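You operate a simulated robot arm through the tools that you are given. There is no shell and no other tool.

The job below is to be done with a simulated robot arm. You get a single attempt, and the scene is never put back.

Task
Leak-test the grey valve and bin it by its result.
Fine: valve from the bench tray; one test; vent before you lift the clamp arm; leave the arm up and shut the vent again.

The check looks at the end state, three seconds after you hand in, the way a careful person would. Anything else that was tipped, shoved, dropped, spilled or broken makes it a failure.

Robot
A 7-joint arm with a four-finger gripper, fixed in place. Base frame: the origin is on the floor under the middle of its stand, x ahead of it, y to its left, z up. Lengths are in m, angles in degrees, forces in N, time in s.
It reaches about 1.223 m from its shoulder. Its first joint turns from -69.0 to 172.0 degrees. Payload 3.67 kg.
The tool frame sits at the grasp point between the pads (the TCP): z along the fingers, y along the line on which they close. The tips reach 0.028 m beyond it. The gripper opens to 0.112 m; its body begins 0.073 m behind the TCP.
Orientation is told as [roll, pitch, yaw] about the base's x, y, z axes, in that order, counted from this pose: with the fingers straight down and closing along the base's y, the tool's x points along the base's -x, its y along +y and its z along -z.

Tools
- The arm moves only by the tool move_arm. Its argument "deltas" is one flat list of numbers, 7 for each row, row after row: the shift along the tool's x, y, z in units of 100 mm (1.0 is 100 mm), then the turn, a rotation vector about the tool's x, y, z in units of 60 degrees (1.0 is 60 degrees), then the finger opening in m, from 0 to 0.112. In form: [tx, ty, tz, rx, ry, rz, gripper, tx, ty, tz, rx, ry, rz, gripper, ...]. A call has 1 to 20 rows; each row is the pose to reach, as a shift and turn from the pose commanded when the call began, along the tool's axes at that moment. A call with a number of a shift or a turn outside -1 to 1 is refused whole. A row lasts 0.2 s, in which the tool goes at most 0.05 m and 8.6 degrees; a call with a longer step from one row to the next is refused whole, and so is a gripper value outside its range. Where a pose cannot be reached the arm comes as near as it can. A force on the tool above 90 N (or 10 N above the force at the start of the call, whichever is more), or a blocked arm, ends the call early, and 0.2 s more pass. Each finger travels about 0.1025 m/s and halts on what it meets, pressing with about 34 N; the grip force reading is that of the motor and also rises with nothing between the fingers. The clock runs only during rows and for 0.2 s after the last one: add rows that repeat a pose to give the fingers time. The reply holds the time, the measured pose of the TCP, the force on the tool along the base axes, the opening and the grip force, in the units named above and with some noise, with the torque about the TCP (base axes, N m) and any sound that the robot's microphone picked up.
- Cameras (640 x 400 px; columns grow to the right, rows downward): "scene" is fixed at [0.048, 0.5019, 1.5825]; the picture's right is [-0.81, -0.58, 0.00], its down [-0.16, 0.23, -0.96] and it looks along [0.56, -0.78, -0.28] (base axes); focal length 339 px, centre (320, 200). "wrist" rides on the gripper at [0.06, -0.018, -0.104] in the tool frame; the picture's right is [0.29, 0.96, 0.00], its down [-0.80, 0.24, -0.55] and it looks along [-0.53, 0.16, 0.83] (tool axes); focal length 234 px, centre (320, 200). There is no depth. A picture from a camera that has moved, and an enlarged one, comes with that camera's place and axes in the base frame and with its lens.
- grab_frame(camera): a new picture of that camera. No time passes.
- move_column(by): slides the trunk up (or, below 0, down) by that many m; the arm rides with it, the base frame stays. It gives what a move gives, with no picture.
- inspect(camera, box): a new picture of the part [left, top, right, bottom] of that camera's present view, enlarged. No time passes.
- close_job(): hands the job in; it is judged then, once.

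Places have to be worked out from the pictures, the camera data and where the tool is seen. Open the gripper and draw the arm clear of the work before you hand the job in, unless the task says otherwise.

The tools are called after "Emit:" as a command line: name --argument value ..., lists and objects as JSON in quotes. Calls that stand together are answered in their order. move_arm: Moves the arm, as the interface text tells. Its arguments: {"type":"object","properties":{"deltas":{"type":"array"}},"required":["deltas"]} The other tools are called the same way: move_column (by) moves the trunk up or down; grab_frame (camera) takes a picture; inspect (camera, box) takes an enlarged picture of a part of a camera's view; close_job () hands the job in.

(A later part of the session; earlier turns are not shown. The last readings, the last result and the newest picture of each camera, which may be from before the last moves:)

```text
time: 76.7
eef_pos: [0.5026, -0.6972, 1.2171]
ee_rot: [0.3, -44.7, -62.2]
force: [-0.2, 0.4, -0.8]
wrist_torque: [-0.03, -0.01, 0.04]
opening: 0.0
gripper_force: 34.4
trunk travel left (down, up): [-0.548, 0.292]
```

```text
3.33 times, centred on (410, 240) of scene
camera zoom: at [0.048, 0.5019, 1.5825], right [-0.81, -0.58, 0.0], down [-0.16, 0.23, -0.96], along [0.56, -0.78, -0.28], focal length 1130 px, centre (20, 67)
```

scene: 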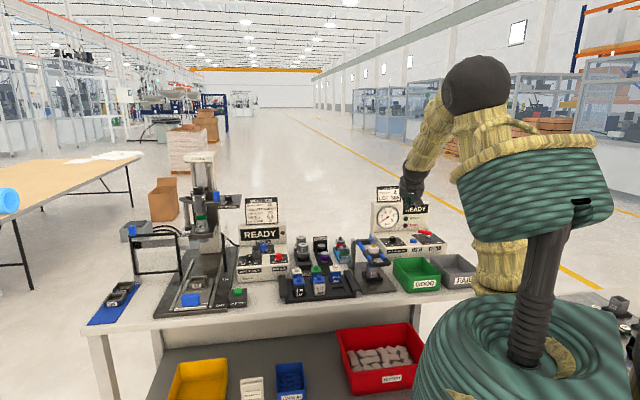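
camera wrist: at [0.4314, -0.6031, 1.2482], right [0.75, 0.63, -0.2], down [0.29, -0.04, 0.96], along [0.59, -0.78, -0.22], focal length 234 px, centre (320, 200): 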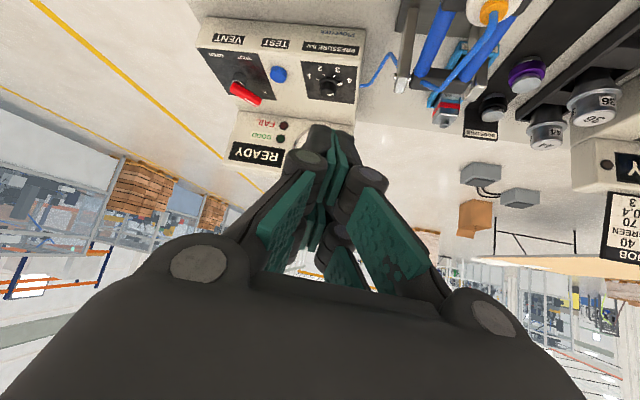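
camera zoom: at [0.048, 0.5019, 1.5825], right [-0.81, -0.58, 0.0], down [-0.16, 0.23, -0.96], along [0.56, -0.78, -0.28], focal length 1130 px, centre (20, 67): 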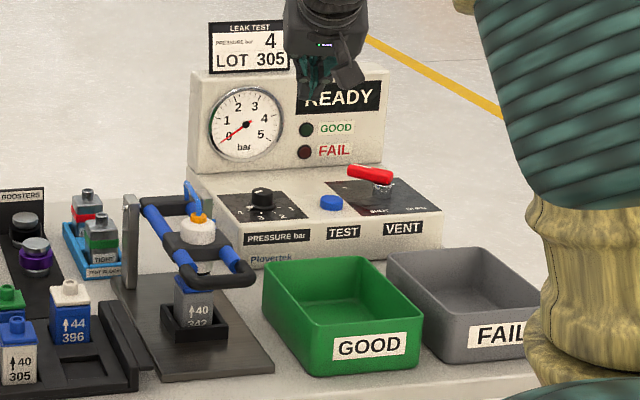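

Consistent: button ≈(0.567,-0.992,0.938), lever pivot ≈(0.520,-1.074), lever pointing +x with its top ≈0.962. I move along a straight slant toward a point above the button in this tilted pose, half way first.

Emit:
move_arm --deltas '[-0.046, -0.051, 0.21, 0, 0, 0, 0.0, -0.092, -0.102, 0.42, 0, 0, 0, 0.0, -0.138, -0.153, 0.63, 0, 0, 0, 0.0, -0.183, -0.2035, 0.844, 0, 0, 0, 0.0]'

Emit:
move_arm --deltas '[-0.046, -0.051, 0.21, 0, 0, 0, 0.0, -0.092, -0.102, 0.42, 0, 0, 0, 0.0, -0.138, -0.153, 0.63, 0, 0, 0, 0.0, -0.183, -0.2035, 0.844, 0, 0, 0, 0.0]'

Emit:
grab_frame --camera "scene"

Emit:
grab_frame --camera "wrist"

```text
time: 77.7
eef_pos: [0.5202, -0.7708, 1.1691]
ee_rot: [0.2, -44.6, -62.1]
force: [0.7, -0.6, -0.9]
wrist_torque: [0.0, 0.0, -0.04]
opening: 0.0002
gripper_force: 34.0
trunk travel left (down, up): [-0.548, 0.292]
```

```text
time: 78.7
eef_pos: [0.5356, -0.8457, 1.1215]
ee_rot: [0.3, -44.5, -62.1]
force: [0.1, 0.0, 0.5]
wrist_torque: [0.02, -0.02, 0.01]
opening: 0.0
gripper_force: 34.4
trunk travel left (down, up): [-0.548, 0.292]
```

```text
taken
```

scene: 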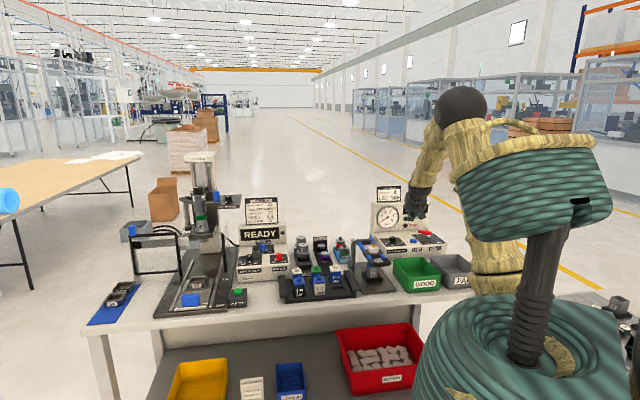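

```text
taken
camera wrist: at [0.4648, -0.7519, 1.1521], right [0.75, 0.63, -0.2], down [0.29, -0.05, 0.95], along [0.59, -0.77, -0.22], focal length 234 px, centre (320, 200)
```

wrist: 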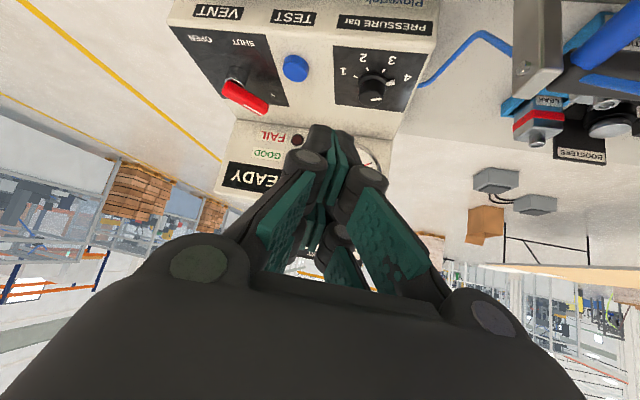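

Tracking remains exact. I continue to the point above the button.

Emit:
move_arm --deltas '[-0.046, -0.051, 0.21, 0, 0, 0, 0.0, -0.092, -0.102, 0.42, 0, 0, 0, 0.0, -0.138, -0.153, 0.63, 0, 0, 0, 0.0, -0.183, -0.2035, 0.844, 0, 0, 0, 0.0]'

Emit:
move_arm --deltas '[-0.046, -0.051, 0.21, 0, 0, 0, 0.0, -0.092, -0.102, 0.42, 0, 0, 0, 0.0, -0.138, -0.153, 0.63, 0, 0, 0, 0.0, -0.183, -0.2035, 0.844, 0, 0, 0, 0.0, -0.183, -0.2035, 0.844, 0, 0, 0, 0.0]'

Emit:
grab_frame --camera "wrist"

Emit:
inspect --camera "scene" --box '[360, 180, 460, 300]'

```text
time: 79.7
eef_pos: [0.5518, -0.9204, 1.0722]
ee_rot: [0.3, -44.5, -62.1]
force: [0.0, -0.9, -0.6]
wrist_torque: [0.02, 0.01, -0.02]
opening: 0.0
gripper_force: 33.6
trunk travel left (down, up): [-0.548, 0.292]
```

```text
time: 80.8
eef_pos: [0.5658, -0.9906, 1.0269]
ee_rot: [0.1, -44.7, -62.1]
force: [0.6, 0.3, -0.4]
wrist_torque: [0.0, 0.01, 0.01]
opening: 0.0001
gripper_force: 34.3
trunk travel left (down, up): [-0.548, 0.292]
```

```text
taken
camera wrist: at [0.4952, -0.8972, 1.0583], right [0.75, 0.63, -0.2], down [0.29, -0.05, 0.95], along [0.59, -0.77, -0.22], focal length 234 px, centre (320, 200)
```

wrist: 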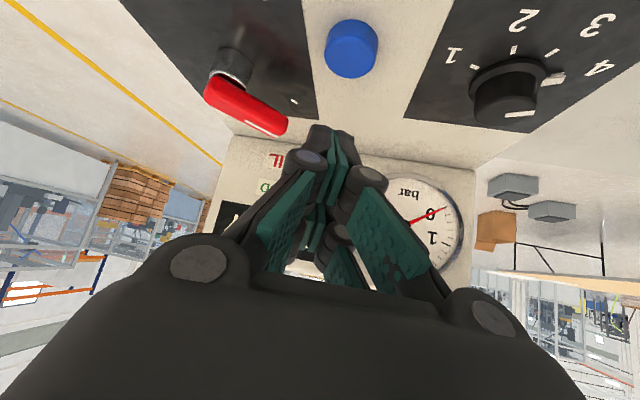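

```text
3.33 times, centred on (410, 240) of scene
camera zoom: at [0.048, 0.5019, 1.5825], right [-0.81, -0.58, 0.0], down [-0.16, 0.23, -0.96], along [0.56, -0.78, -0.28], focal length 1130 px, centre (20, 67)
```

zoom: 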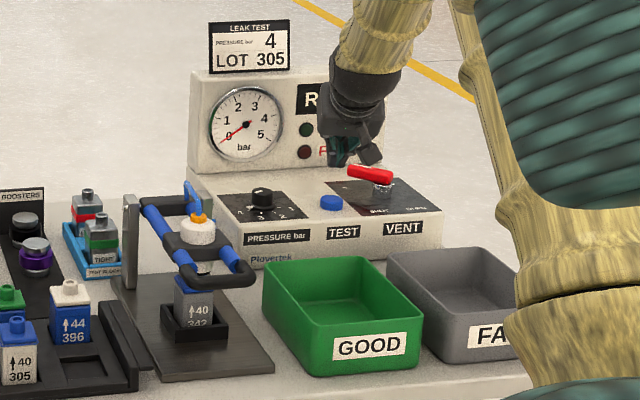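

I am centred over the button within ~3 mm. I lower to just above it.

Emit:
move_arm --deltas '[0.1, 0, 0.1, 0, 0, 0, 0.0, 0.2, 0, 0.2, 0, 0, 0, 0.0, 0.283, 0, 0.283, 0, 0, 0, 0.0, 0.283, 0, 0.283, 0, 0, 0, 0.0]'

Emit:
grab_frame --camera "wrist"

Emit:
inspect --camera "scene" --box '[380, 200, 450, 270]'

```text
time: 81.8
eef_pos: [0.567, -0.9911, 0.9879]
ee_rot: [0.2, -44.5, -62.1]
force: [-0.1, 0.1, 0.1]
wrist_torque: [-0.02, -0.03, -0.04]
opening: 0.0001
gripper_force: 33.8
trunk travel left (down, up): [-0.548, 0.292]
```

```text
taken
camera wrist: at [0.4954, -0.8971, 1.0183], right [0.75, 0.63, -0.2], down [0.29, -0.05, 0.95], along [0.59, -0.77, -0.22], focal length 234 px, centre (320, 200)
```

wrist: 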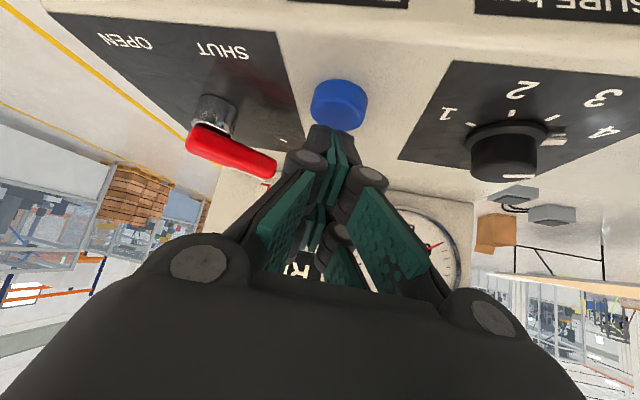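

```text
5.71 times, centred on (415, 235) of scene
camera zoom: at [0.048, 0.5019, 1.5825], right [-0.81, -0.58, 0.0], down [-0.16, 0.23, -0.96], along [0.56, -0.78, -0.28], focal length 1937 px, centre (-223, 0)
```

zoom: 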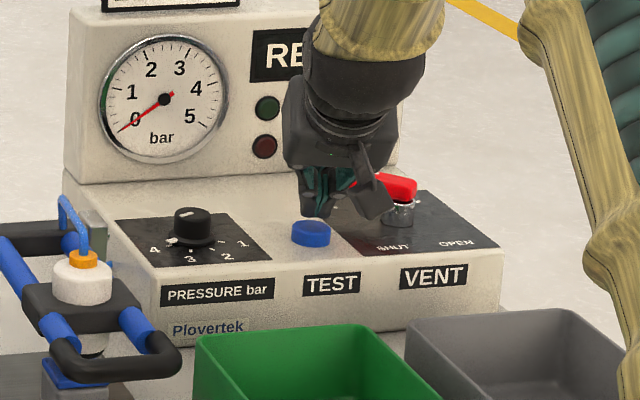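

The tip is slightly beyond the button's centre; I shift back 7 mm and then press down gently in small steps.

Emit:
move_arm --deltas '[0.05, 0, -0.05, 0, 0, 0, 0.0, 0.05, 0, -0.05, 0, 0, 0, 0.0]'

Emit:
move_arm --deltas '[0.035, 0, 0.035, 0, 0, 0, 0.0, 0.07, 0, 0.07, 0, 0, 0, 0.0]'

Emit:
inspect --camera "scene" --box '[380, 190, 450, 260]'

Emit:
grab_frame --camera "wrist"

```text
time: 82.5
eef_pos: [0.5643, -0.9847, 0.9876]
ee_rot: [0.2, -44.7, -62.2]
force: [-0.6, -0.3, -0.9]
wrist_torque: [0.04, 0.03, 0.0]
opening: 0.0
gripper_force: 34.0
trunk travel left (down, up): [-0.548, 0.292]
```

```text
time: 83.0
eef_pos: [0.5633, -0.9838, 0.9779]
ee_rot: [0.1, -44.8, -62.1]
force: [0.0, -1.2, 0.5]
wrist_torque: [0.01, 0.0, -0.01]
opening: 0.0059
gripper_force: 35.7
trunk travel left (down, up): [-0.548, 0.292]
```

```text
5.71 times, centred on (415, 225) of scene
camera zoom: at [0.048, 0.5019, 1.5825], right [-0.81, -0.58, 0.0], down [-0.16, 0.23, -0.96], along [0.56, -0.78, -0.28], focal length 1937 px, centre (-223, 57)
```

zoom: 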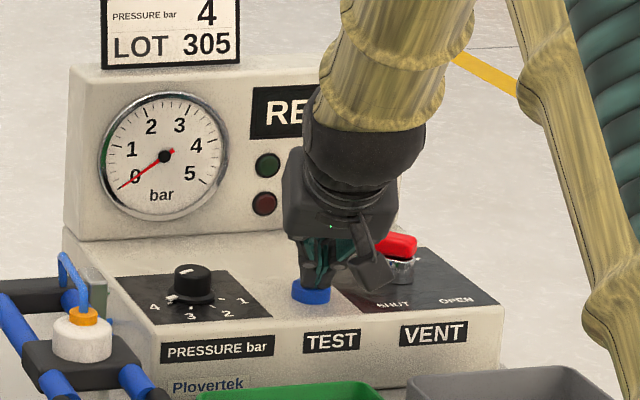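

```text
taken
camera wrist: at [0.4924, -0.8913, 1.0088], right [0.75, 0.63, -0.2], down [0.29, -0.05, 0.95], along [0.59, -0.77, -0.22], focal length 234 px, centre (320, 200)
```

wrist: 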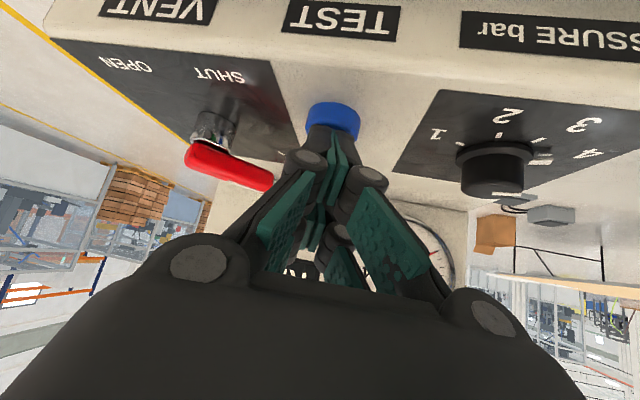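

The tips touch the button. I press it down now in one smooth stroke and hold briefly.

Emit:
move_arm --deltas '[0.03, 0, 0.03, 0, 0, 0, 0.0, 0.06, 0, 0.06, 0, 0, 0, 0.0]'

Emit:
inspect --camera "scene" --box '[380, 190, 450, 260]'

Emit:
grab_frame --camera "wrist"

```text
time: 83.7
eef_pos: [0.5626, -0.9842, 0.9725]
ee_rot: [0.2, -45.0, -62.1]
force: [-0.5, -0.9, 10.2]
wrist_torque: [-0.03, 0.02, -0.01]
opening: 0.0059
gripper_force: 35.6
trunk travel left (down, up): [-0.548, 0.292]
heard: click
```

```text
5.71 times, centred on (415, 225) of scene
camera zoom: at [0.048, 0.5019, 1.5825], right [-0.81, -0.58, 0.0], down [-0.16, 0.23, -0.96], along [0.56, -0.78, -0.28], focal length 1937 px, centre (-223, 57)
```

zoom: 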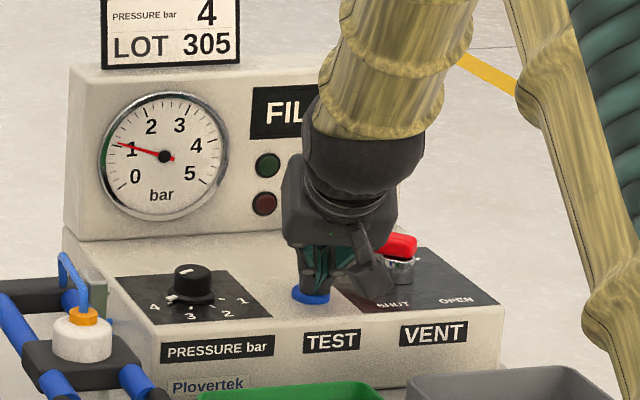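

```text
taken
camera wrist: at [0.4923, -0.8911, 1.0028], right [0.75, 0.63, -0.2], down [0.29, -0.04, 0.96], along [0.59, -0.78, -0.22], focal length 234 px, centre (320, 200)
```

wrist: 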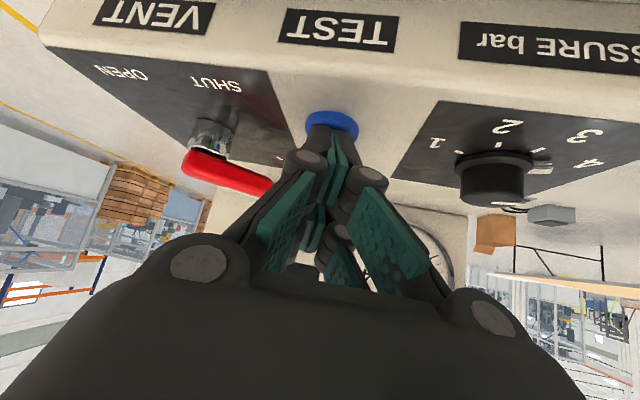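

A click was heard, the display changed to "FILL" and the gauge is rising: the test is running. I lift off the button straight up and watch.

Emit:
move_arm --deltas '[-0.07, 0, -0.07, 0, 0, 0, 0.0, -0.14, 0, -0.14, 0, 0, 0, 0.0, -0.28, 0, -0.28, 0, 0, 0, 0.0, -0.42, 0, -0.42, 0, 0, 0, 0.0]'

Emit:
inspect --camera "scene" --box '[370, 170, 460, 260]'

```text
time: 84.7
eef_pos: [0.5634, -0.983, 1.0295]
ee_rot: [0.2, -44.6, -62.1]
force: [1.0, 0.0, -0.5]
wrist_torque: [0.02, 0.04, -0.03]
opening: 0.0
gripper_force: 35.2
trunk travel left (down, up): [-0.548, 0.292]
```

```text
4.44 times, centred on (415, 215) of scene
camera zoom: at [0.048, 0.5019, 1.5825], right [-0.81, -0.58, 0.0], down [-0.16, 0.23, -0.96], along [0.56, -0.78, -0.28], focal length 1507 px, centre (-102, 133)
```

zoom: 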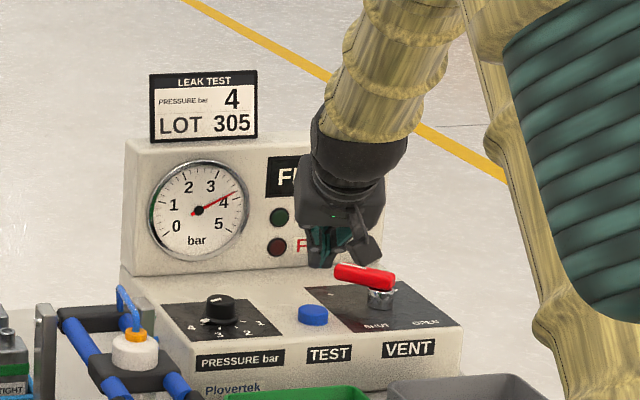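

The gauge is near 4 bar. I hold still and wait for the result.

Emit:
move_arm --deltas '[0, 0, 0, 0, 0, 0, 0.0, 0, 0, 0, 0, 0, 0, 0.0, 0, 0, 0, 0, 0, 0, 0.0, 0, 0, 0, 0, 0, 0, 0.0, 0, 0, 0, 0, 0, 0, 0.0, 0, 0, 0, 0, 0, 0, 0.0, 0, 0, 0, 0, 0, 0, 0.0, 0, 0, 0, 0, 0, 0, 0.0, 0, 0, 0, 0, 0, 0, 0.0, 0, 0, 0, 0, 0, 0, 0.0]'

Emit:
inspect --camera "scene" --box '[370, 170, 460, 260]'

Emit:
grab_frame --camera "wrist"

```text
time: 86.8
eef_pos: [0.5635, -0.9845, 1.0282]
ee_rot: [0.2, -44.8, -62.1]
force: [-0.3, -0.3, -0.4]
wrist_torque: [0.02, 0.02, 0.02]
opening: 0.0
gripper_force: 35.6
trunk travel left (down, up): [-0.548, 0.292]
```

```text
4.44 times, centred on (415, 215) of scene
camera zoom: at [0.048, 0.5019, 1.5825], right [-0.81, -0.58, 0.0], down [-0.16, 0.23, -0.96], along [0.56, -0.78, -0.28], focal length 1507 px, centre (-102, 133)
```

zoom: 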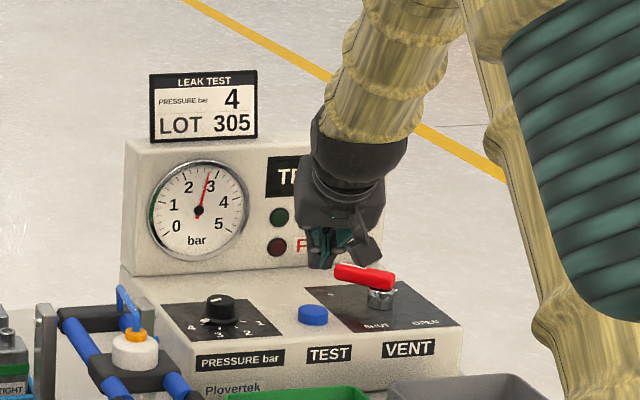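

```text
taken
camera wrist: at [0.4924, -0.8914, 1.0593], right [0.75, 0.63, -0.2], down [0.29, -0.05, 0.95], along [0.59, -0.77, -0.22], focal length 234 px, centre (320, 200)
```

wrist: 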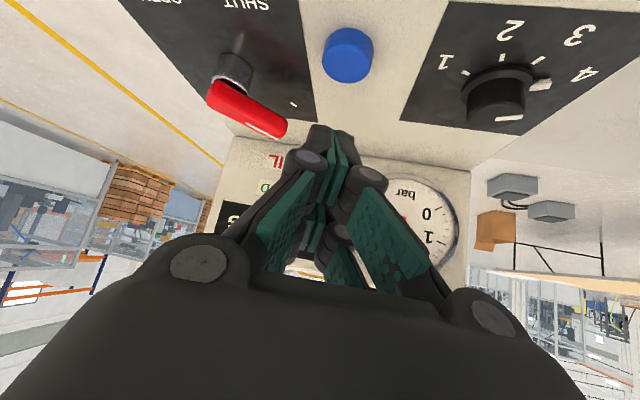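

The display shows TEST and the gauge is dropping (≈2.8 bar). I wait for the verdict.

Emit:
move_arm --deltas '[0, 0, 0, 0, 0, 0, 0.0, 0, 0, 0, 0, 0, 0, 0.0, 0, 0, 0, 0, 0, 0, 0.0, 0, 0, 0, 0, 0, 0, 0.0, 0, 0, 0, 0, 0, 0, 0.0, 0, 0, 0, 0, 0, 0, 0.0, 0, 0, 0, 0, 0, 0, 0.0, 0, 0, 0, 0, 0, 0, 0.0, 0, 0, 0, 0, 0, 0, 0.0, 0, 0, 0, 0, 0, 0, 0.0]'

Emit:
inspect --camera "scene" --box '[370, 170, 460, 260]'

```text
time: 89.0
eef_pos: [0.5638, -0.9849, 1.0283]
ee_rot: [0.2, -44.8, -62.1]
force: [0.0, -0.4, -0.7]
wrist_torque: [-0.05, 0.01, 0.02]
opening: 0.0
gripper_force: 35.9
trunk travel left (down, up): [-0.548, 0.292]
```

```text
4.44 times, centred on (415, 215) of scene
camera zoom: at [0.048, 0.5019, 1.5825], right [-0.81, -0.58, 0.0], down [-0.16, 0.23, -0.96], along [0.56, -0.78, -0.28], focal length 1507 px, centre (-102, 133)
```

zoom: 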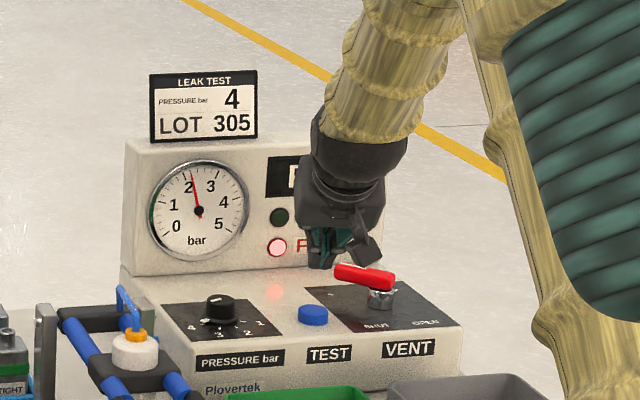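

The red FAIL lamp is lit: the valve failed, so it goes in the grey FAIL bin. Now I prepare to vent: I raise a little and turn the tilted tool to yaw ≈-90 so the fingertip can push the lever squarely from SHUT to OPEN.

Emit:
move_arm --deltas '[-0.05, 0, -0.05, 0.055, 0, 0.055, 0.0, -0.1, 0, -0.1, 0.11, 0, 0.11, 0.0, -0.15, 0, -0.15, 0.165, 0, 0.165, 0.0, -0.21, 0, -0.21, 0.22, 0, 0.22, 0.0, -0.21, 0, -0.21, 0.275, 0, 0.275, 0.0, -0.21, 0, -0.21, 0.33, 0, 0.33, 0.0, -0.21, 0, -0.21, 0.33, 0, 0.33, 0.0]'

Emit:
grab_frame --camera "wrist"

Emit:
grab_frame --camera "scene"

```text
time: 90.7
eef_pos: [0.5643, -0.9849, 1.0589]
ee_rot: [0.1, -44.7, -90.0]
force: [-0.7, -0.8, 0.2]
wrist_torque: [0.02, -0.01, 0.03]
opening: 0.0
gripper_force: 35.5
trunk travel left (down, up): [-0.548, 0.292]
```

```text
taken
camera wrist: at [0.5447, -0.8695, 1.0896], right [0.96, 0.2, -0.2], down [0.24, -0.18, 0.95], along [0.16, -0.96, -0.22], focal length 234 px, centre (320, 200)
```

wrist: 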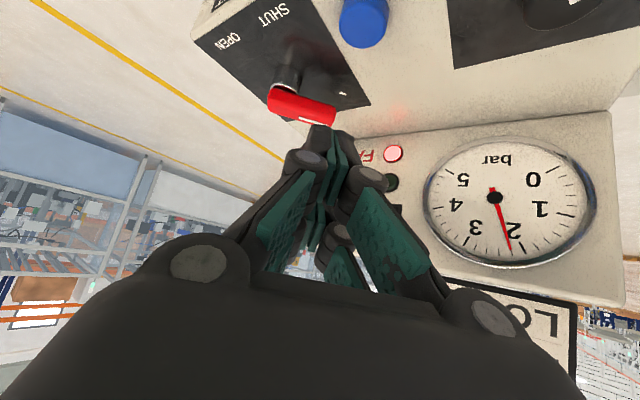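

```text
taken
```

scene: 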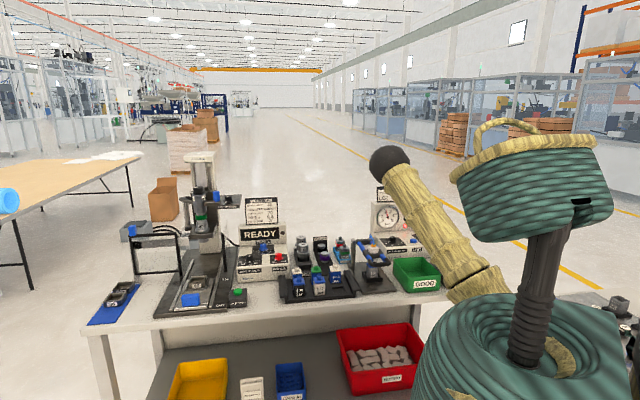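

The tool is now at yaw -90 with all clear. I enlarge the lever in the wrist view to line up.

Emit:
inspect --camera "wrist" --box '[190, 0, 410, 170]'

Emit:
inspect --camera "scene" --box '[370, 180, 460, 270]'

```text
2.35 times, centred on (300, 85) of wrist
camera zoom: at [0.5447, -0.8695, 1.0896], right [0.96, 0.2, -0.2], down [0.24, -0.18, 0.95], along [0.16, -0.96, -0.22], focal length 551 px, centre (367, 471)
```

zoom: 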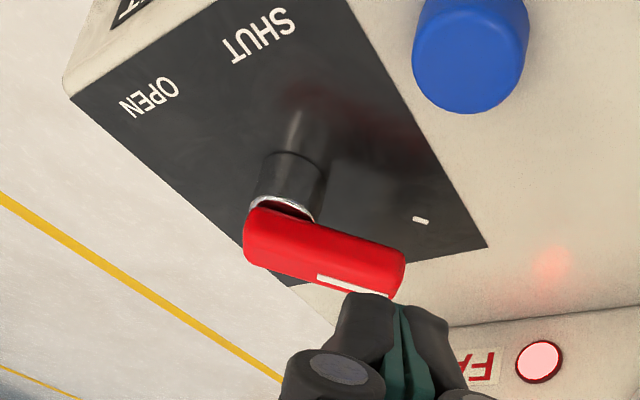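

```text
4.44 times, centred on (415, 225) of scene
camera zoom: at [0.048, 0.5019, 1.5825], right [-0.81, -0.58, 0.0], down [-0.16, 0.23, -0.96], along [0.56, -0.78, -0.28], focal length 1507 px, centre (-102, 89)
```

zoom: 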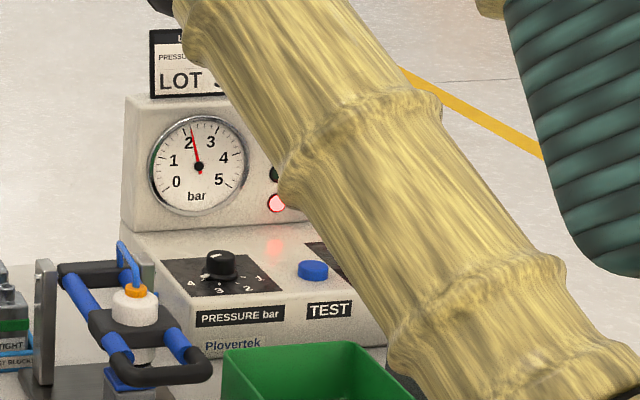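

The lever's near face is at y≈-1.064, z≈0.956–0.970, from x≈0.512 to 0.573. I lower the fingertip to just in front of it, near its outer end.

Emit:
move_arm --deltas '[0.07, -0.02, 0.19, 0, 0, 0, 0.0, 0.14, -0.05, 0.38, 0, 0, 0, 0.0, 0.21, -0.07, 0.58, 0, 0, 0, 0.0, 0.274, -0.093, 0.771, 0, 0, 0, 0.0, 0.274, -0.093, 0.771, 0, 0, 0, 0.0]'

Emit:
grab_frame --camera "wrist"

Emit:
inspect --camera "wrist" --box '[190, 20, 410, 190]'

```text
time: 91.8
eef_pos: [0.5543, -1.0197, 0.9851]
ee_rot: [-0.2, -44.7, -90.0]
force: [-0.2, -0.1, 0.3]
wrist_torque: [0.01, 0.02, 0.0]
opening: 0.0003
gripper_force: 35.7
trunk travel left (down, up): [-0.548, 0.292]
```

```text
taken
camera wrist: at [0.5357, -0.9038, 1.016], right [0.96, 0.2, -0.2], down [0.24, -0.18, 0.95], along [0.16, -0.96, -0.22], focal length 234 px, centre (320, 200)
```

wrist: 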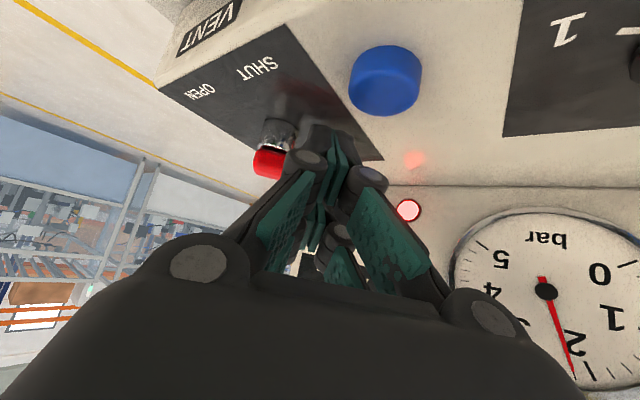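

```text
2.35 times, centred on (300, 105) of wrist
camera zoom: at [0.5357, -0.9038, 1.016], right [0.96, 0.2, -0.2], down [0.24, -0.18, 0.95], along [0.16, -0.96, -0.22], focal length 551 px, centre (367, 424)
```

zoom: 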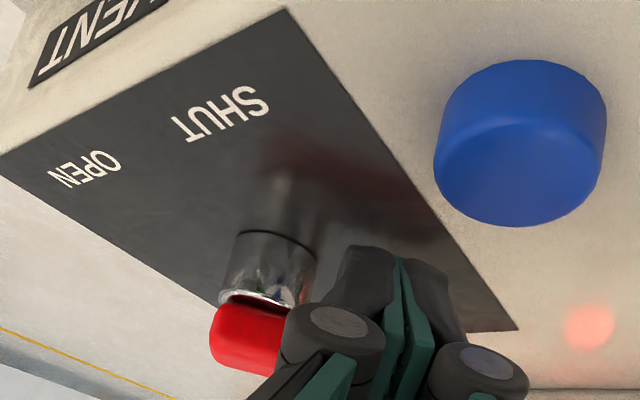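

The fingertip stands in front of the lever's outer part. I push slowly along -y and watch forces.

Emit:
move_arm --deltas '[-0.07, 0, 0.07, 0, 0, 0, 0.0, -0.14, 0, 0.14, 0, 0, 0, 0.0, -0.212, 0, 0.212, 0, 0, 0, 0.0]'

Emit:
inspect --camera "wrist" --box '[190, 20, 410, 190]'

```text
time: 92.7
eef_pos: [0.5539, -1.0497, 0.9851]
ee_rot: [-0.2, -44.7, -90.0]
force: [0.1, -0.9, 2.4]
wrist_torque: [-0.06, 0.0, 0.02]
opening: 0.0062
gripper_force: 35.5
trunk travel left (down, up): [-0.548, 0.292]
```

```text
2.35 times, centred on (300, 105) of wrist
camera zoom: at [0.5354, -0.9347, 1.0153], right [0.96, 0.2, -0.2], down [0.24, -0.18, 0.95], along [0.16, -0.96, -0.22], focal length 551 px, centre (367, 424)
```

zoom: 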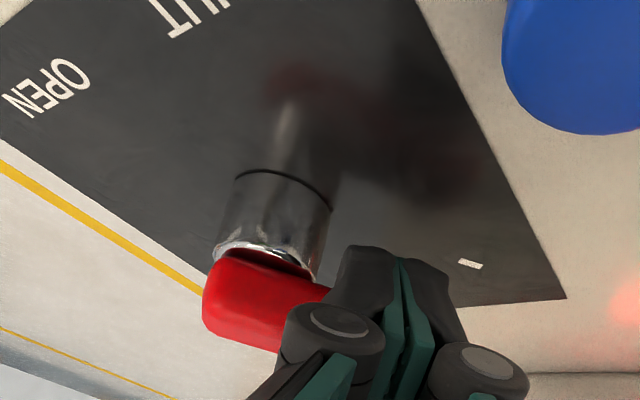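

Contact made with low force. I push on.

Emit:
move_arm --deltas '[-0.05, 0, 0.05, 0, 0, 0, 0.0, -0.1, 0, 0.1, 0, 0, 0, 0.0, -0.14, 0, 0.14, 0, 0, 0, 0.0]'

Emit:
inspect --camera "wrist" --box '[190, 20, 410, 190]'

```text
time: 93.5
eef_pos: [0.5541, -1.0704, 0.9841]
ee_rot: [-0.2, -44.7, -89.8]
force: [1.3, 0.7, 1.6]
wrist_torque: [-0.02, 0.0, -0.02]
opening: 0.0001
gripper_force: 36.0
trunk travel left (down, up): [-0.548, 0.292]
```

```text
2.35 times, centred on (300, 105) of wrist
camera zoom: at [0.535, -0.9545, 1.0153], right [0.96, 0.2, -0.2], down [0.24, -0.18, 0.95], along [0.16, -0.96, -0.22], focal length 551 px, centre (367, 424)
```

zoom: 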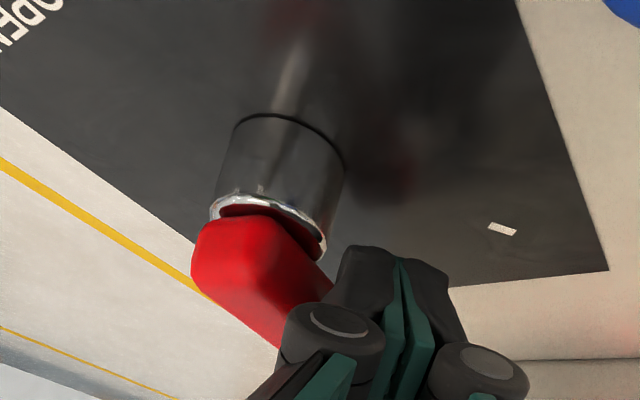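

The lever is turning with the push. I continue.

Emit:
move_arm --deltas '[-0.06, 0, 0.06, 0, 0, 0, 0.0, -0.12, 0, 0.12, 0, 0, 0, 0.0, -0.17, 0, 0.17, 0, 0, 0, 0.0]'

Emit:
inspect --camera "wrist" --box '[190, 20, 410, 190]'

Emit:
grab_frame --camera "scene"

```text
time: 94.2
eef_pos: [0.5539, -1.0939, 0.9842]
ee_rot: [-0.2, -44.6, -90.0]
force: [0.4, -0.1, 0.5]
wrist_torque: [0.01, 0.04, -0.01]
opening: 0.0001
gripper_force: 35.2
trunk travel left (down, up): [-0.548, 0.292]
```

```text
2.35 times, centred on (300, 105) of wrist
camera zoom: at [0.5353, -0.9791, 1.0146], right [0.96, 0.2, -0.2], down [0.24, -0.18, 0.95], along [0.16, -0.96, -0.22], focal length 551 px, centre (367, 424)
```

zoom: 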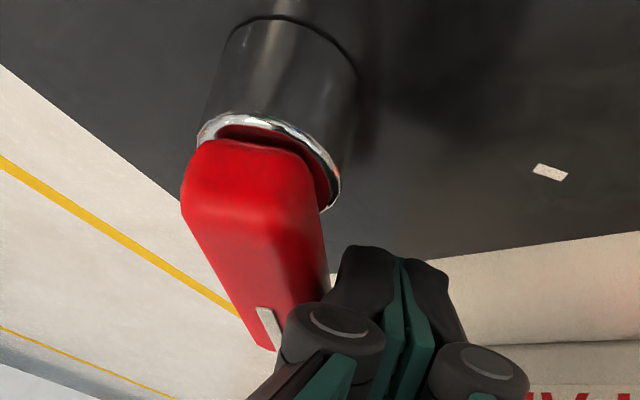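

```text
taken
```

scene: 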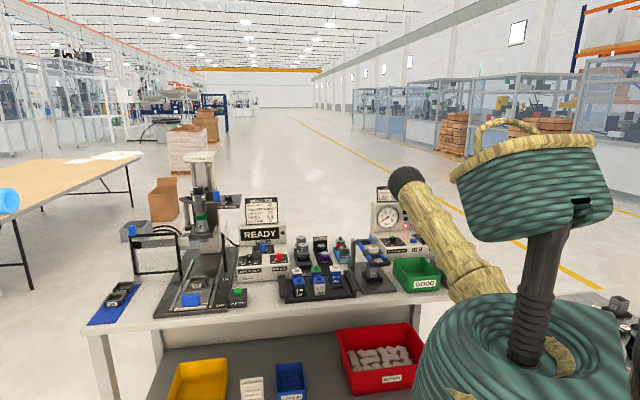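

The lever is most of the way. I finish by pushing sideways along -x toward the OPEN stop.

Emit:
move_arm --deltas '[0, -0.04, 0, 0, 0, 0, 0.0, 0, -0.08, 0, 0, 0, 0, 0.0, 0, -0.11, 0, 0, 0, 0, 0.0]'

Emit:
inspect --camera "wrist" --box '[190, 20, 410, 190]'

Emit:
inspect --camera "scene" --box '[360, 180, 440, 270]'

```text
time: 95.0
eef_pos: [0.5502, -1.0943, 0.9835]
ee_rot: [-0.1, -44.7, -89.7]
force: [33.1, -4.6, 5.4]
wrist_torque: [-0.03, -0.39, -0.2]
opening: 0.0
gripper_force: 36.2
trunk travel left (down, up): [-0.548, 0.292]
```

```text
2.35 times, centred on (300, 105) of wrist
camera zoom: at [0.5303, -0.9781, 1.0147], right [0.96, 0.21, -0.2], down [0.24, -0.18, 0.95], along [0.16, -0.96, -0.22], focal length 551 px, centre (367, 424)
```

zoom: 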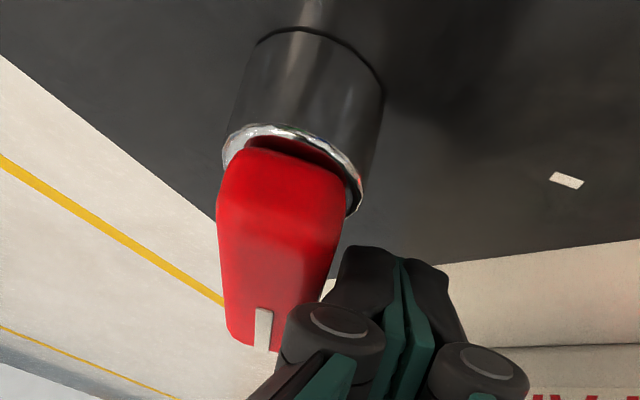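

```text
4.44 times, centred on (400, 225) of scene
camera zoom: at [0.048, 0.5019, 1.5825], right [-0.81, -0.58, 0.0], down [-0.16, 0.23, -0.96], along [0.56, -0.78, -0.28], focal length 1507 px, centre (-36, 89)
```

zoom: 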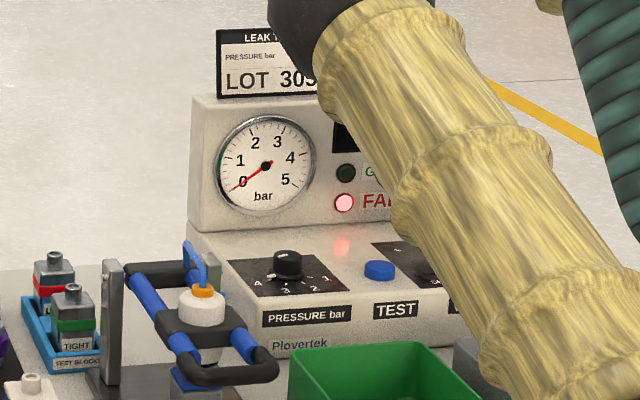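

Vent is at the OPEN stop and the gauge is at 0. I relax sideways and retreat the way I came, then up.

Emit:
move_arm --deltas '[0, 0.1, 0, 0, 0, 0, 0.0, 0, 0.2, 0, 0, 0, 0, 0.0, 0.15, 0.2, -0.15, 0, 0, 0, 0.0, 0.3, 0.2, -0.3, 0, 0, 0, 0.0, 0.5, 0.2, -0.5, 0, 0, 0, 0.0]'

Emit:
grab_frame --camera "wrist"

```text
time: 96.2
eef_pos: [0.5632, -1.018, 0.9887]
ee_rot: [-0.1, -44.9, -90.0]
force: [0.3, 1.1, 0.3]
wrist_torque: [0.0, 0.03, -0.01]
opening: 0.0
gripper_force: 35.7
trunk travel left (down, up): [-0.548, 0.292]
```

```text
taken
camera wrist: at [0.5442, -0.9026, 1.0193], right [0.96, 0.2, -0.2], down [0.24, -0.17, 0.95], along [0.16, -0.96, -0.21], focal length 234 px, centre (320, 200)
```

wrist: 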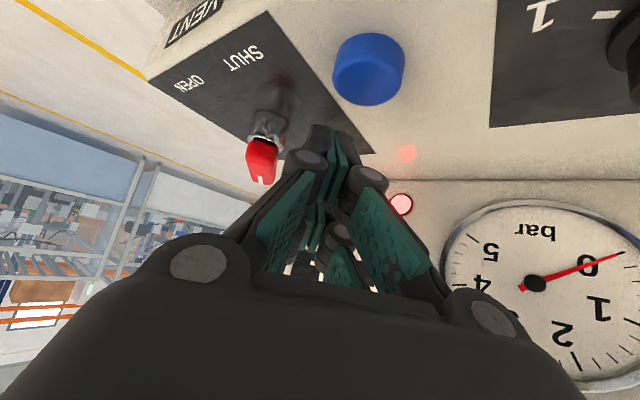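

The lever points to OPEN, gauge at 0. I rise and draw back toward the robot before re-orienting for the clamp.

Emit:
move_arm --deltas '[-0.2, 0, -0.2, 0, 0, 0, 0.0, -0.45, 0, -0.45, 0, 0, 0, 0.0, -0.7, 0, -0.7, 0, 0, 0, 0.0, -0.9, 0, -0.9, 0, 0, 0, 0.0]'

Emit:
move_arm --deltas '[0.25, 0, -0.25, 0, 0, 0, 0.0, 0.5, -0.05, -0.5, 0, 0, 0, 0.0, 0.75, -0.1, -0.75, 0, 0, 0, 0.0, 0.99, -0.15, -0.99, 0, 0, 0, 0.0]'

Emit:
move_arm --deltas '[0.25, 0, -0.25, 0, 0, 0, 0.0, 0.5, -0.05, -0.5, 0, 0, 0, 0.0, 0.75, -0.1, -0.75, 0, 0, 0, 0.0, 0.99, -0.15, -0.99, 0, 0, 0, 0.0, 0.99, -0.15, -0.99, 0, 0, 0, 0.0]'

Emit:
grab_frame --camera "scene"

```text
time: 97.2
eef_pos: [0.5624, -1.0232, 1.1117]
ee_rot: [-0.1, -44.6, -90.0]
force: [-0.1, -1.1, 0.1]
wrist_torque: [0.01, 0.01, 0.01]
opening: 0.0
gripper_force: 35.8
trunk travel left (down, up): [-0.548, 0.292]
```

```text
time: 98.2
eef_pos: [0.5469, -0.8862, 1.1106]
ee_rot: [-0.2, -44.6, -90.0]
force: [-0.1, -0.3, -1.5]
wrist_torque: [-0.03, -0.03, 0.01]
opening: 0.0
gripper_force: 35.3
trunk travel left (down, up): [-0.548, 0.292]
```

```text
time: 99.5
eef_pos: [0.5339, -0.7451, 1.1118]
ee_rot: [-0.1, -44.6, -90.0]
force: [-0.5, -0.3, 0.5]
wrist_torque: [0.01, -0.02, -0.02]
opening: 0.0
gripper_force: 36.2
trunk travel left (down, up): [-0.548, 0.292]
```

```text
taken
```

scene: 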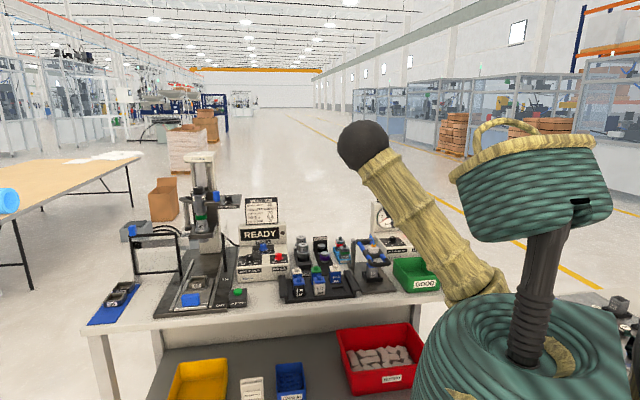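

Elbow stays high. I now undo the tilt while rising, then turn back to yaw -45.

Emit:
move_arm --deltas '[-0.09, 0, -0.09, 0, 0.1, 0, 0.0, -0.18, 0, -0.18, 0, 0.2, 0, 0.0, -0.27, 0, -0.27, 0, 0.3, 0, 0.0, -0.36, 0, -0.36, 0, 0.4, 0, 0.0, -0.45, 0, -0.45, 0, 0.5, 0, 0.0, -0.54, 0, -0.54, 0, 0.6, 0, 0.0, -0.63, 0, -0.63, 0, 0.7, 0, 0.0, -0.7, 0, -0.7, 0, 0.75, 0, 0.0, -0.7, 0, -0.7, 0, 0.75, 0, 0.0]'

Emit:
move_arm --deltas '[0.1, 0, 0, 0, 0, -0.1, 0.0, 0.2, 0, 0, 0, 0, -0.2, 0.0, 0.3, 0, 0, 0, 0, -0.3, 0.0, 0.3, 0, 0, 0, 0, -0.4, 0.0, 0.3, 0, 0, 0, 0, -0.5, 0.0, 0.3, 0, 0, 0, 0, -0.6, 0.0, 0.3, 0, 0, 0, 0, -0.7, 0.0, 0.3, 0, 0, 0, 0, -0.75, 0.0, 0.3, 0, 0, 0, 0, -0.75, 0.0]'

Emit:
grab_frame --camera "scene"

```text
time: 101.5
eef_pos: [0.5331, -0.7443, 1.2123]
ee_rot: [0.0, 0.4, -90.0]
force: [-0.2, -0.5, 0.0]
wrist_torque: [0.03, 0.03, 0.01]
opening: 0.0002
gripper_force: 35.4
trunk travel left (down, up): [-0.548, 0.292]
```

```text
time: 103.5
eef_pos: [0.5331, -0.7137, 1.2133]
ee_rot: [0.2, 0.3, -45.0]
force: [0.5, 0.1, -0.7]
wrist_torque: [0.03, 0.0, 0.0]
opening: 0.0
gripper_force: 35.4
trunk travel left (down, up): [-0.548, 0.292]
```

```text
taken
```

scene: 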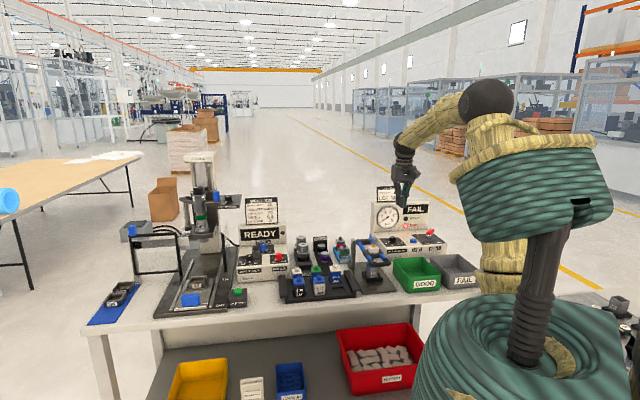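

Back to the normal posture, display reads FAIL. I raise the trunk back by 0.2 m and head for the lowered clamp handle.

Emit:
move_column --by 0.2

Emit:
move_arm --deltas '[0.2, 0.2, 0.25, 0, 0, 0, 0.03, 0.35, 0.35, 0.5, 0, 0, 0, 0.06, 0.45, 0.5, 0.75, 0, 0, 0, 0.09, 0.45, 0.6, 1.0, 0, 0, 0, 0.104, 0.45, 0.6, 1.0, 0, 0, 0, 0.104]'

Emit:
grab_frame --camera "wrist"

Emit:
grab_frame --camera "scene"

```text
time: 105.6
eef_pos: [0.5337, -0.7144, 1.414]
ee_rot: [0.3, 0.3, -45.1]
force: [1.2, -0.1, 0.4]
wrist_torque: [0.02, 0.01, 0.03]
opening: 0.0
gripper_force: 35.6
trunk travel left (down, up): [-0.748, 0.092]
```

```text
time: 106.8
eef_pos: [0.5426, -0.6389, 1.3125]
ee_rot: [0.1, 0.3, -45.0]
force: [0.1, -1.1, 0.8]
wrist_torque: [-0.03, -0.04, 0.01]
opening: 0.1041
gripper_force: 0.1
trunk travel left (down, up): [-0.748, 0.092]
```

```text
taken
camera wrist: at [0.4875, -0.6104, 1.4167], right [0.47, 0.88, 0.01], down [0.73, -0.4, 0.55], along [0.49, -0.26, -0.83], focal length 234 px, centre (320, 200)
```

wrist: 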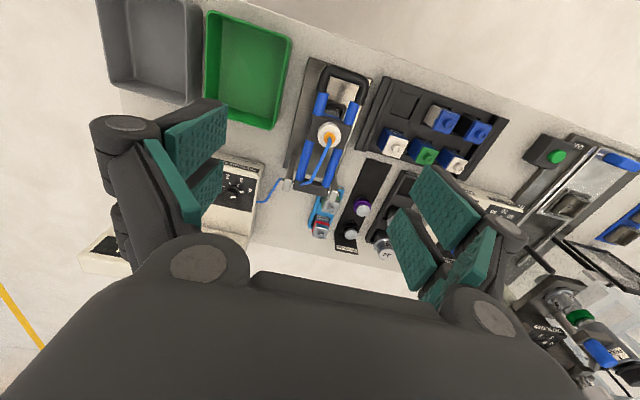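

```text
taken
```

scene: 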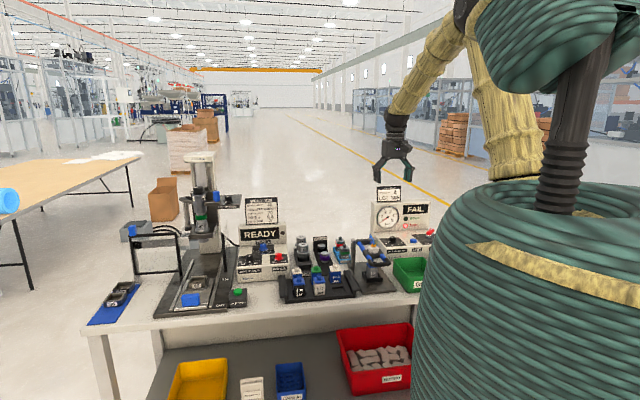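

I line up over the lowered handle (grip point about n=0.837, e=-0.030, z≈0.98) and lower toward it, fingers open.

Emit:
move_arm --deltas '[0, 0.1, 0.25, 0, 0, 0, 0.104, 0, 0.2, 0.5, 0, 0, 0, 0.104, 0, 0.3, 0.75, 0, 0, 0, 0.104, 0, 0.375, 1.0, 0, 0, 0, 0.104]'

Emit:
move_arm --deltas '[0, 0, 0.3, 0, 0, 0, 0.104, 0, 0, 0.6, 0, 0, 0, 0.104, 0, 0, 0.9, 0, 0, 0, 0.104, 0, 0, 1.0, 0, 0, 0, 0.104]'

Emit:
move_arm --deltas '[0, 0, 0.2, 0, 0, 0, 0.104, 0, 0, 0.45, 0, 0, 0, 0.104, 0, 0, 0.7, 0, 0, 0, 0.104, 0, 0, 0.7, 0, 0, 0, 0.104]'

Emit:
grab_frame --camera "wrist"

Emit:
inspect --camera "scene" --box '[335, 210, 415, 300]'

```text
time: 107.8
eef_pos: [0.5707, -0.612, 1.2123]
ee_rot: [0.2, 0.2, -45.0]
force: [0.3, -0.7, 0.0]
wrist_torque: [0.03, 0.01, 0.02]
opening: 0.1043
gripper_force: 0.0
trunk travel left (down, up): [-0.748, 0.092]
```

```text
time: 108.8
eef_pos: [0.5714, -0.6129, 1.1147]
ee_rot: [0.2, 0.3, -45.0]
force: [0.1, 0.6, -0.1]
wrist_torque: [-0.02, 0.01, -0.01]
opening: 0.104
gripper_force: 0.1
trunk travel left (down, up): [-0.748, 0.092]
```

```text
time: 109.8
eef_pos: [0.5703, -0.6102, 1.0449]
ee_rot: [0.2, 0.3, -45.0]
force: [-0.3, 0.8, 0.0]
wrist_torque: [-0.01, -0.03, 0.0]
opening: 0.1039
gripper_force: 0.0
trunk travel left (down, up): [-0.748, 0.092]
```

```text
taken
camera wrist: at [0.5144, -0.5817, 1.1479], right [0.47, 0.88, 0.0], down [0.73, -0.4, 0.55], along [0.49, -0.26, -0.83], focal length 234 px, centre (320, 200)
```

wrist: 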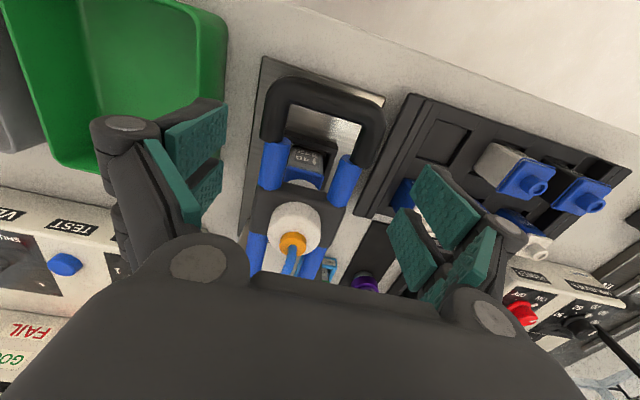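

```text
4.44 times, centred on (375, 255) of scene
camera zoom: at [0.048, 0.5019, 1.5825], right [-0.81, -0.58, 0.0], down [-0.16, 0.23, -0.96], along [0.56, -0.78, -0.28], focal length 1507 px, centre (76, -44)
```

zoom: 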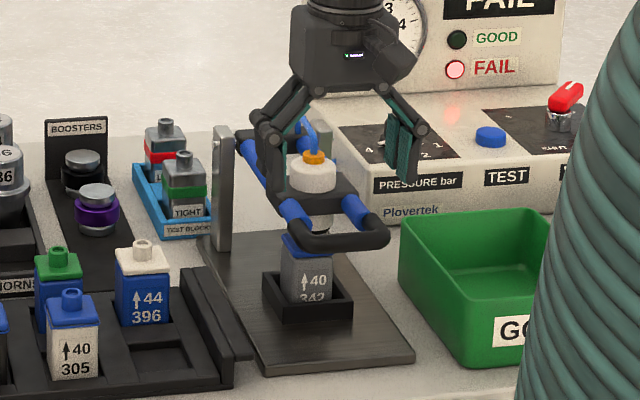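

Nicely centred. I shift 1 cm toward the bar, lower to the handle level and close on its legs.

Emit:
move_arm --deltas '[0.1, 0, 0.2, 0, 0, 0, 0.104, 0.1, 0, 0.42, 0, 0, 0, 0.104, 0.1, 0, 0.635, 0, 0, 0, 0.104, 0.1, 0, 0.635, 0, 0, 0, 0.104]'

Emit:
move_arm --deltas '[0, 0, 0, 0, 0, 0, 0.092, 0, 0, 0, 0, 0, 0, 0.082, 0, 0, 0, 0, 0, 0, 0.072, 0, 0, 0, 0, 0, 0, 0.066, 0, 0, 0, 0, 0, 0, 0.066]'

Emit:
grab_frame --camera "wrist"

Emit:
inspect --camera "scene" --box '[335, 210, 415, 300]'

```text
time: 110.8
eef_pos: [0.5623, -0.6027, 0.9803]
ee_rot: [0.2, 0.2, -45.0]
force: [-0.2, 1.4, 0.5]
wrist_torque: [-0.04, -0.01, 0.0]
opening: 0.1041
gripper_force: 0.1
trunk travel left (down, up): [-0.748, 0.092]
```

```text
time: 112.0
eef_pos: [0.5619, -0.6041, 0.9804]
ee_rot: [0.2, 0.2, -45.1]
force: [-10.5, -18.6, 7.9]
wrist_torque: [-0.15, 0.52, 0.47]
opening: 0.0836
gripper_force: 45.0
trunk travel left (down, up): [-0.748, 0.092]
```

```text
taken
camera wrist: at [0.5063, -0.5756, 1.0836], right [0.47, 0.88, 0.01], down [0.73, -0.4, 0.55], along [0.49, -0.26, -0.83], focal length 234 px, centre (320, 200)
```

wrist: 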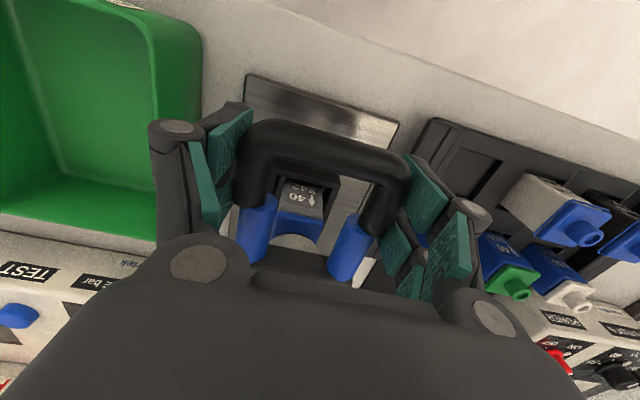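

```text
4.44 times, centred on (375, 255) of scene
camera zoom: at [0.048, 0.5019, 1.5825], right [-0.81, -0.58, 0.0], down [-0.16, 0.23, -0.96], along [0.56, -0.78, -0.28], focal length 1507 px, centre (76, -44)
```

zoom: 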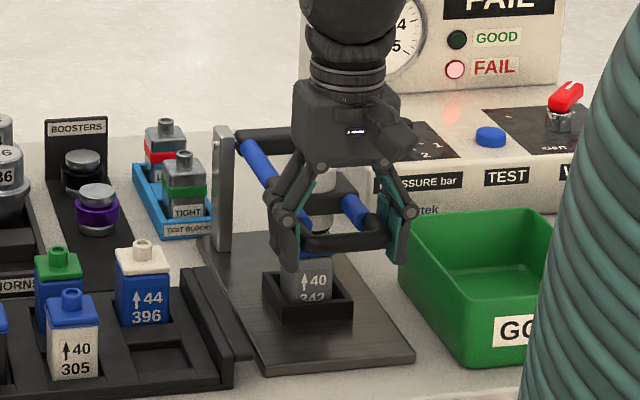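

Gripped, though ~20 N sideways shows I'm ~4–5 mm too far +e; I ease that while lifting the clamp arm slowly along its arc. First a short lift to check.

Emit:
move_arm --deltas '[0, -0.03, -0.06, 0, 0, 0, 0.066, -0.004, -0.04, -0.145, 0, 0, 0, 0.066, -0.008, -0.04, -0.235, 0, 0, 0, 0.066, -0.02, -0.04, -0.32, 0, 0, 0, 0.066, -0.031, -0.04, -0.411, 0, 0, 0, 0.066]'

Emit:
inspect --camera "scene" --box '[335, 200, 415, 300]'

```text
time: 113.2
eef_pos: [0.5649, -0.6069, 1.0207]
ee_rot: [0.2, 0.4, -45.0]
force: [16.4, 19.5, -10.0]
wrist_torque: [1.32, 0.54, 0.56]
opening: 0.0834
gripper_force: 44.8
trunk travel left (down, up): [-0.748, 0.092]
```

```text
4.00 times, centred on (375, 250) of scene
camera zoom: at [0.048, 0.5019, 1.5825], right [-0.81, -0.58, 0.0], down [-0.16, 0.23, -0.96], along [0.56, -0.78, -0.28], focal length 1356 px, centre (100, 0)
```

zoom: 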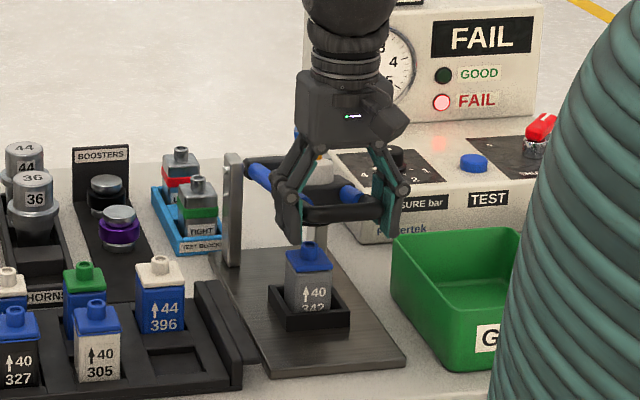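

The clamp lifts off and the valve stays in the nest. I halve the side correction and continue up the arc.

Emit:
move_arm --deltas '[-0.038, 0.01, -0.172, 0, 0, 0, 0.066, -0.091, 0.02, -0.341, 0, 0, 0, 0.066, -0.159, 0.02, -0.505, 0, 0, 0, 0.066, -0.241, 0.02, -0.662, 0, 0, 0, 0.066, -0.336, 0.02, -0.811, 0, 0, 0, 0.066, -0.444, 0.02, -0.952, 0, 0, 0, 0.066]'

Emit:
inspect --camera "scene" --box '[335, 170, 415, 290]'

```text
time: 114.6
eef_pos: [0.5968, -0.6396, 1.1157]
ee_rot: [0.1, 0.4, -45.0]
force: [10.0, 10.5, -12.6]
wrist_torque: [0.87, 0.89, 0.07]
opening: 0.0841
gripper_force: 45.2
trunk travel left (down, up): [-0.748, 0.092]
```

```text
3.33 times, centred on (375, 230) of scene
camera zoom: at [0.048, 0.5019, 1.5825], right [-0.81, -0.58, 0.0], down [-0.16, 0.23, -0.96], along [0.56, -0.78, -0.28], focal length 1130 px, centre (137, 100)
```

zoom: 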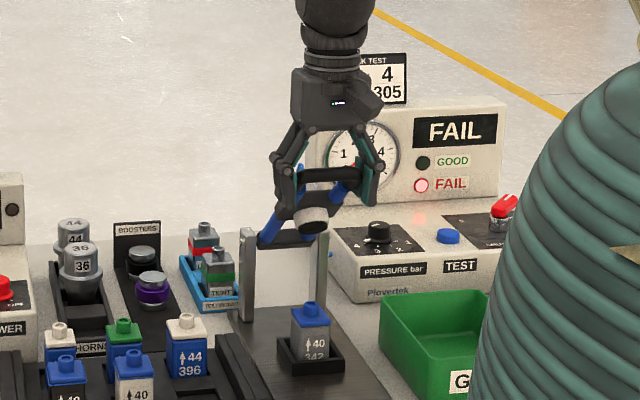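

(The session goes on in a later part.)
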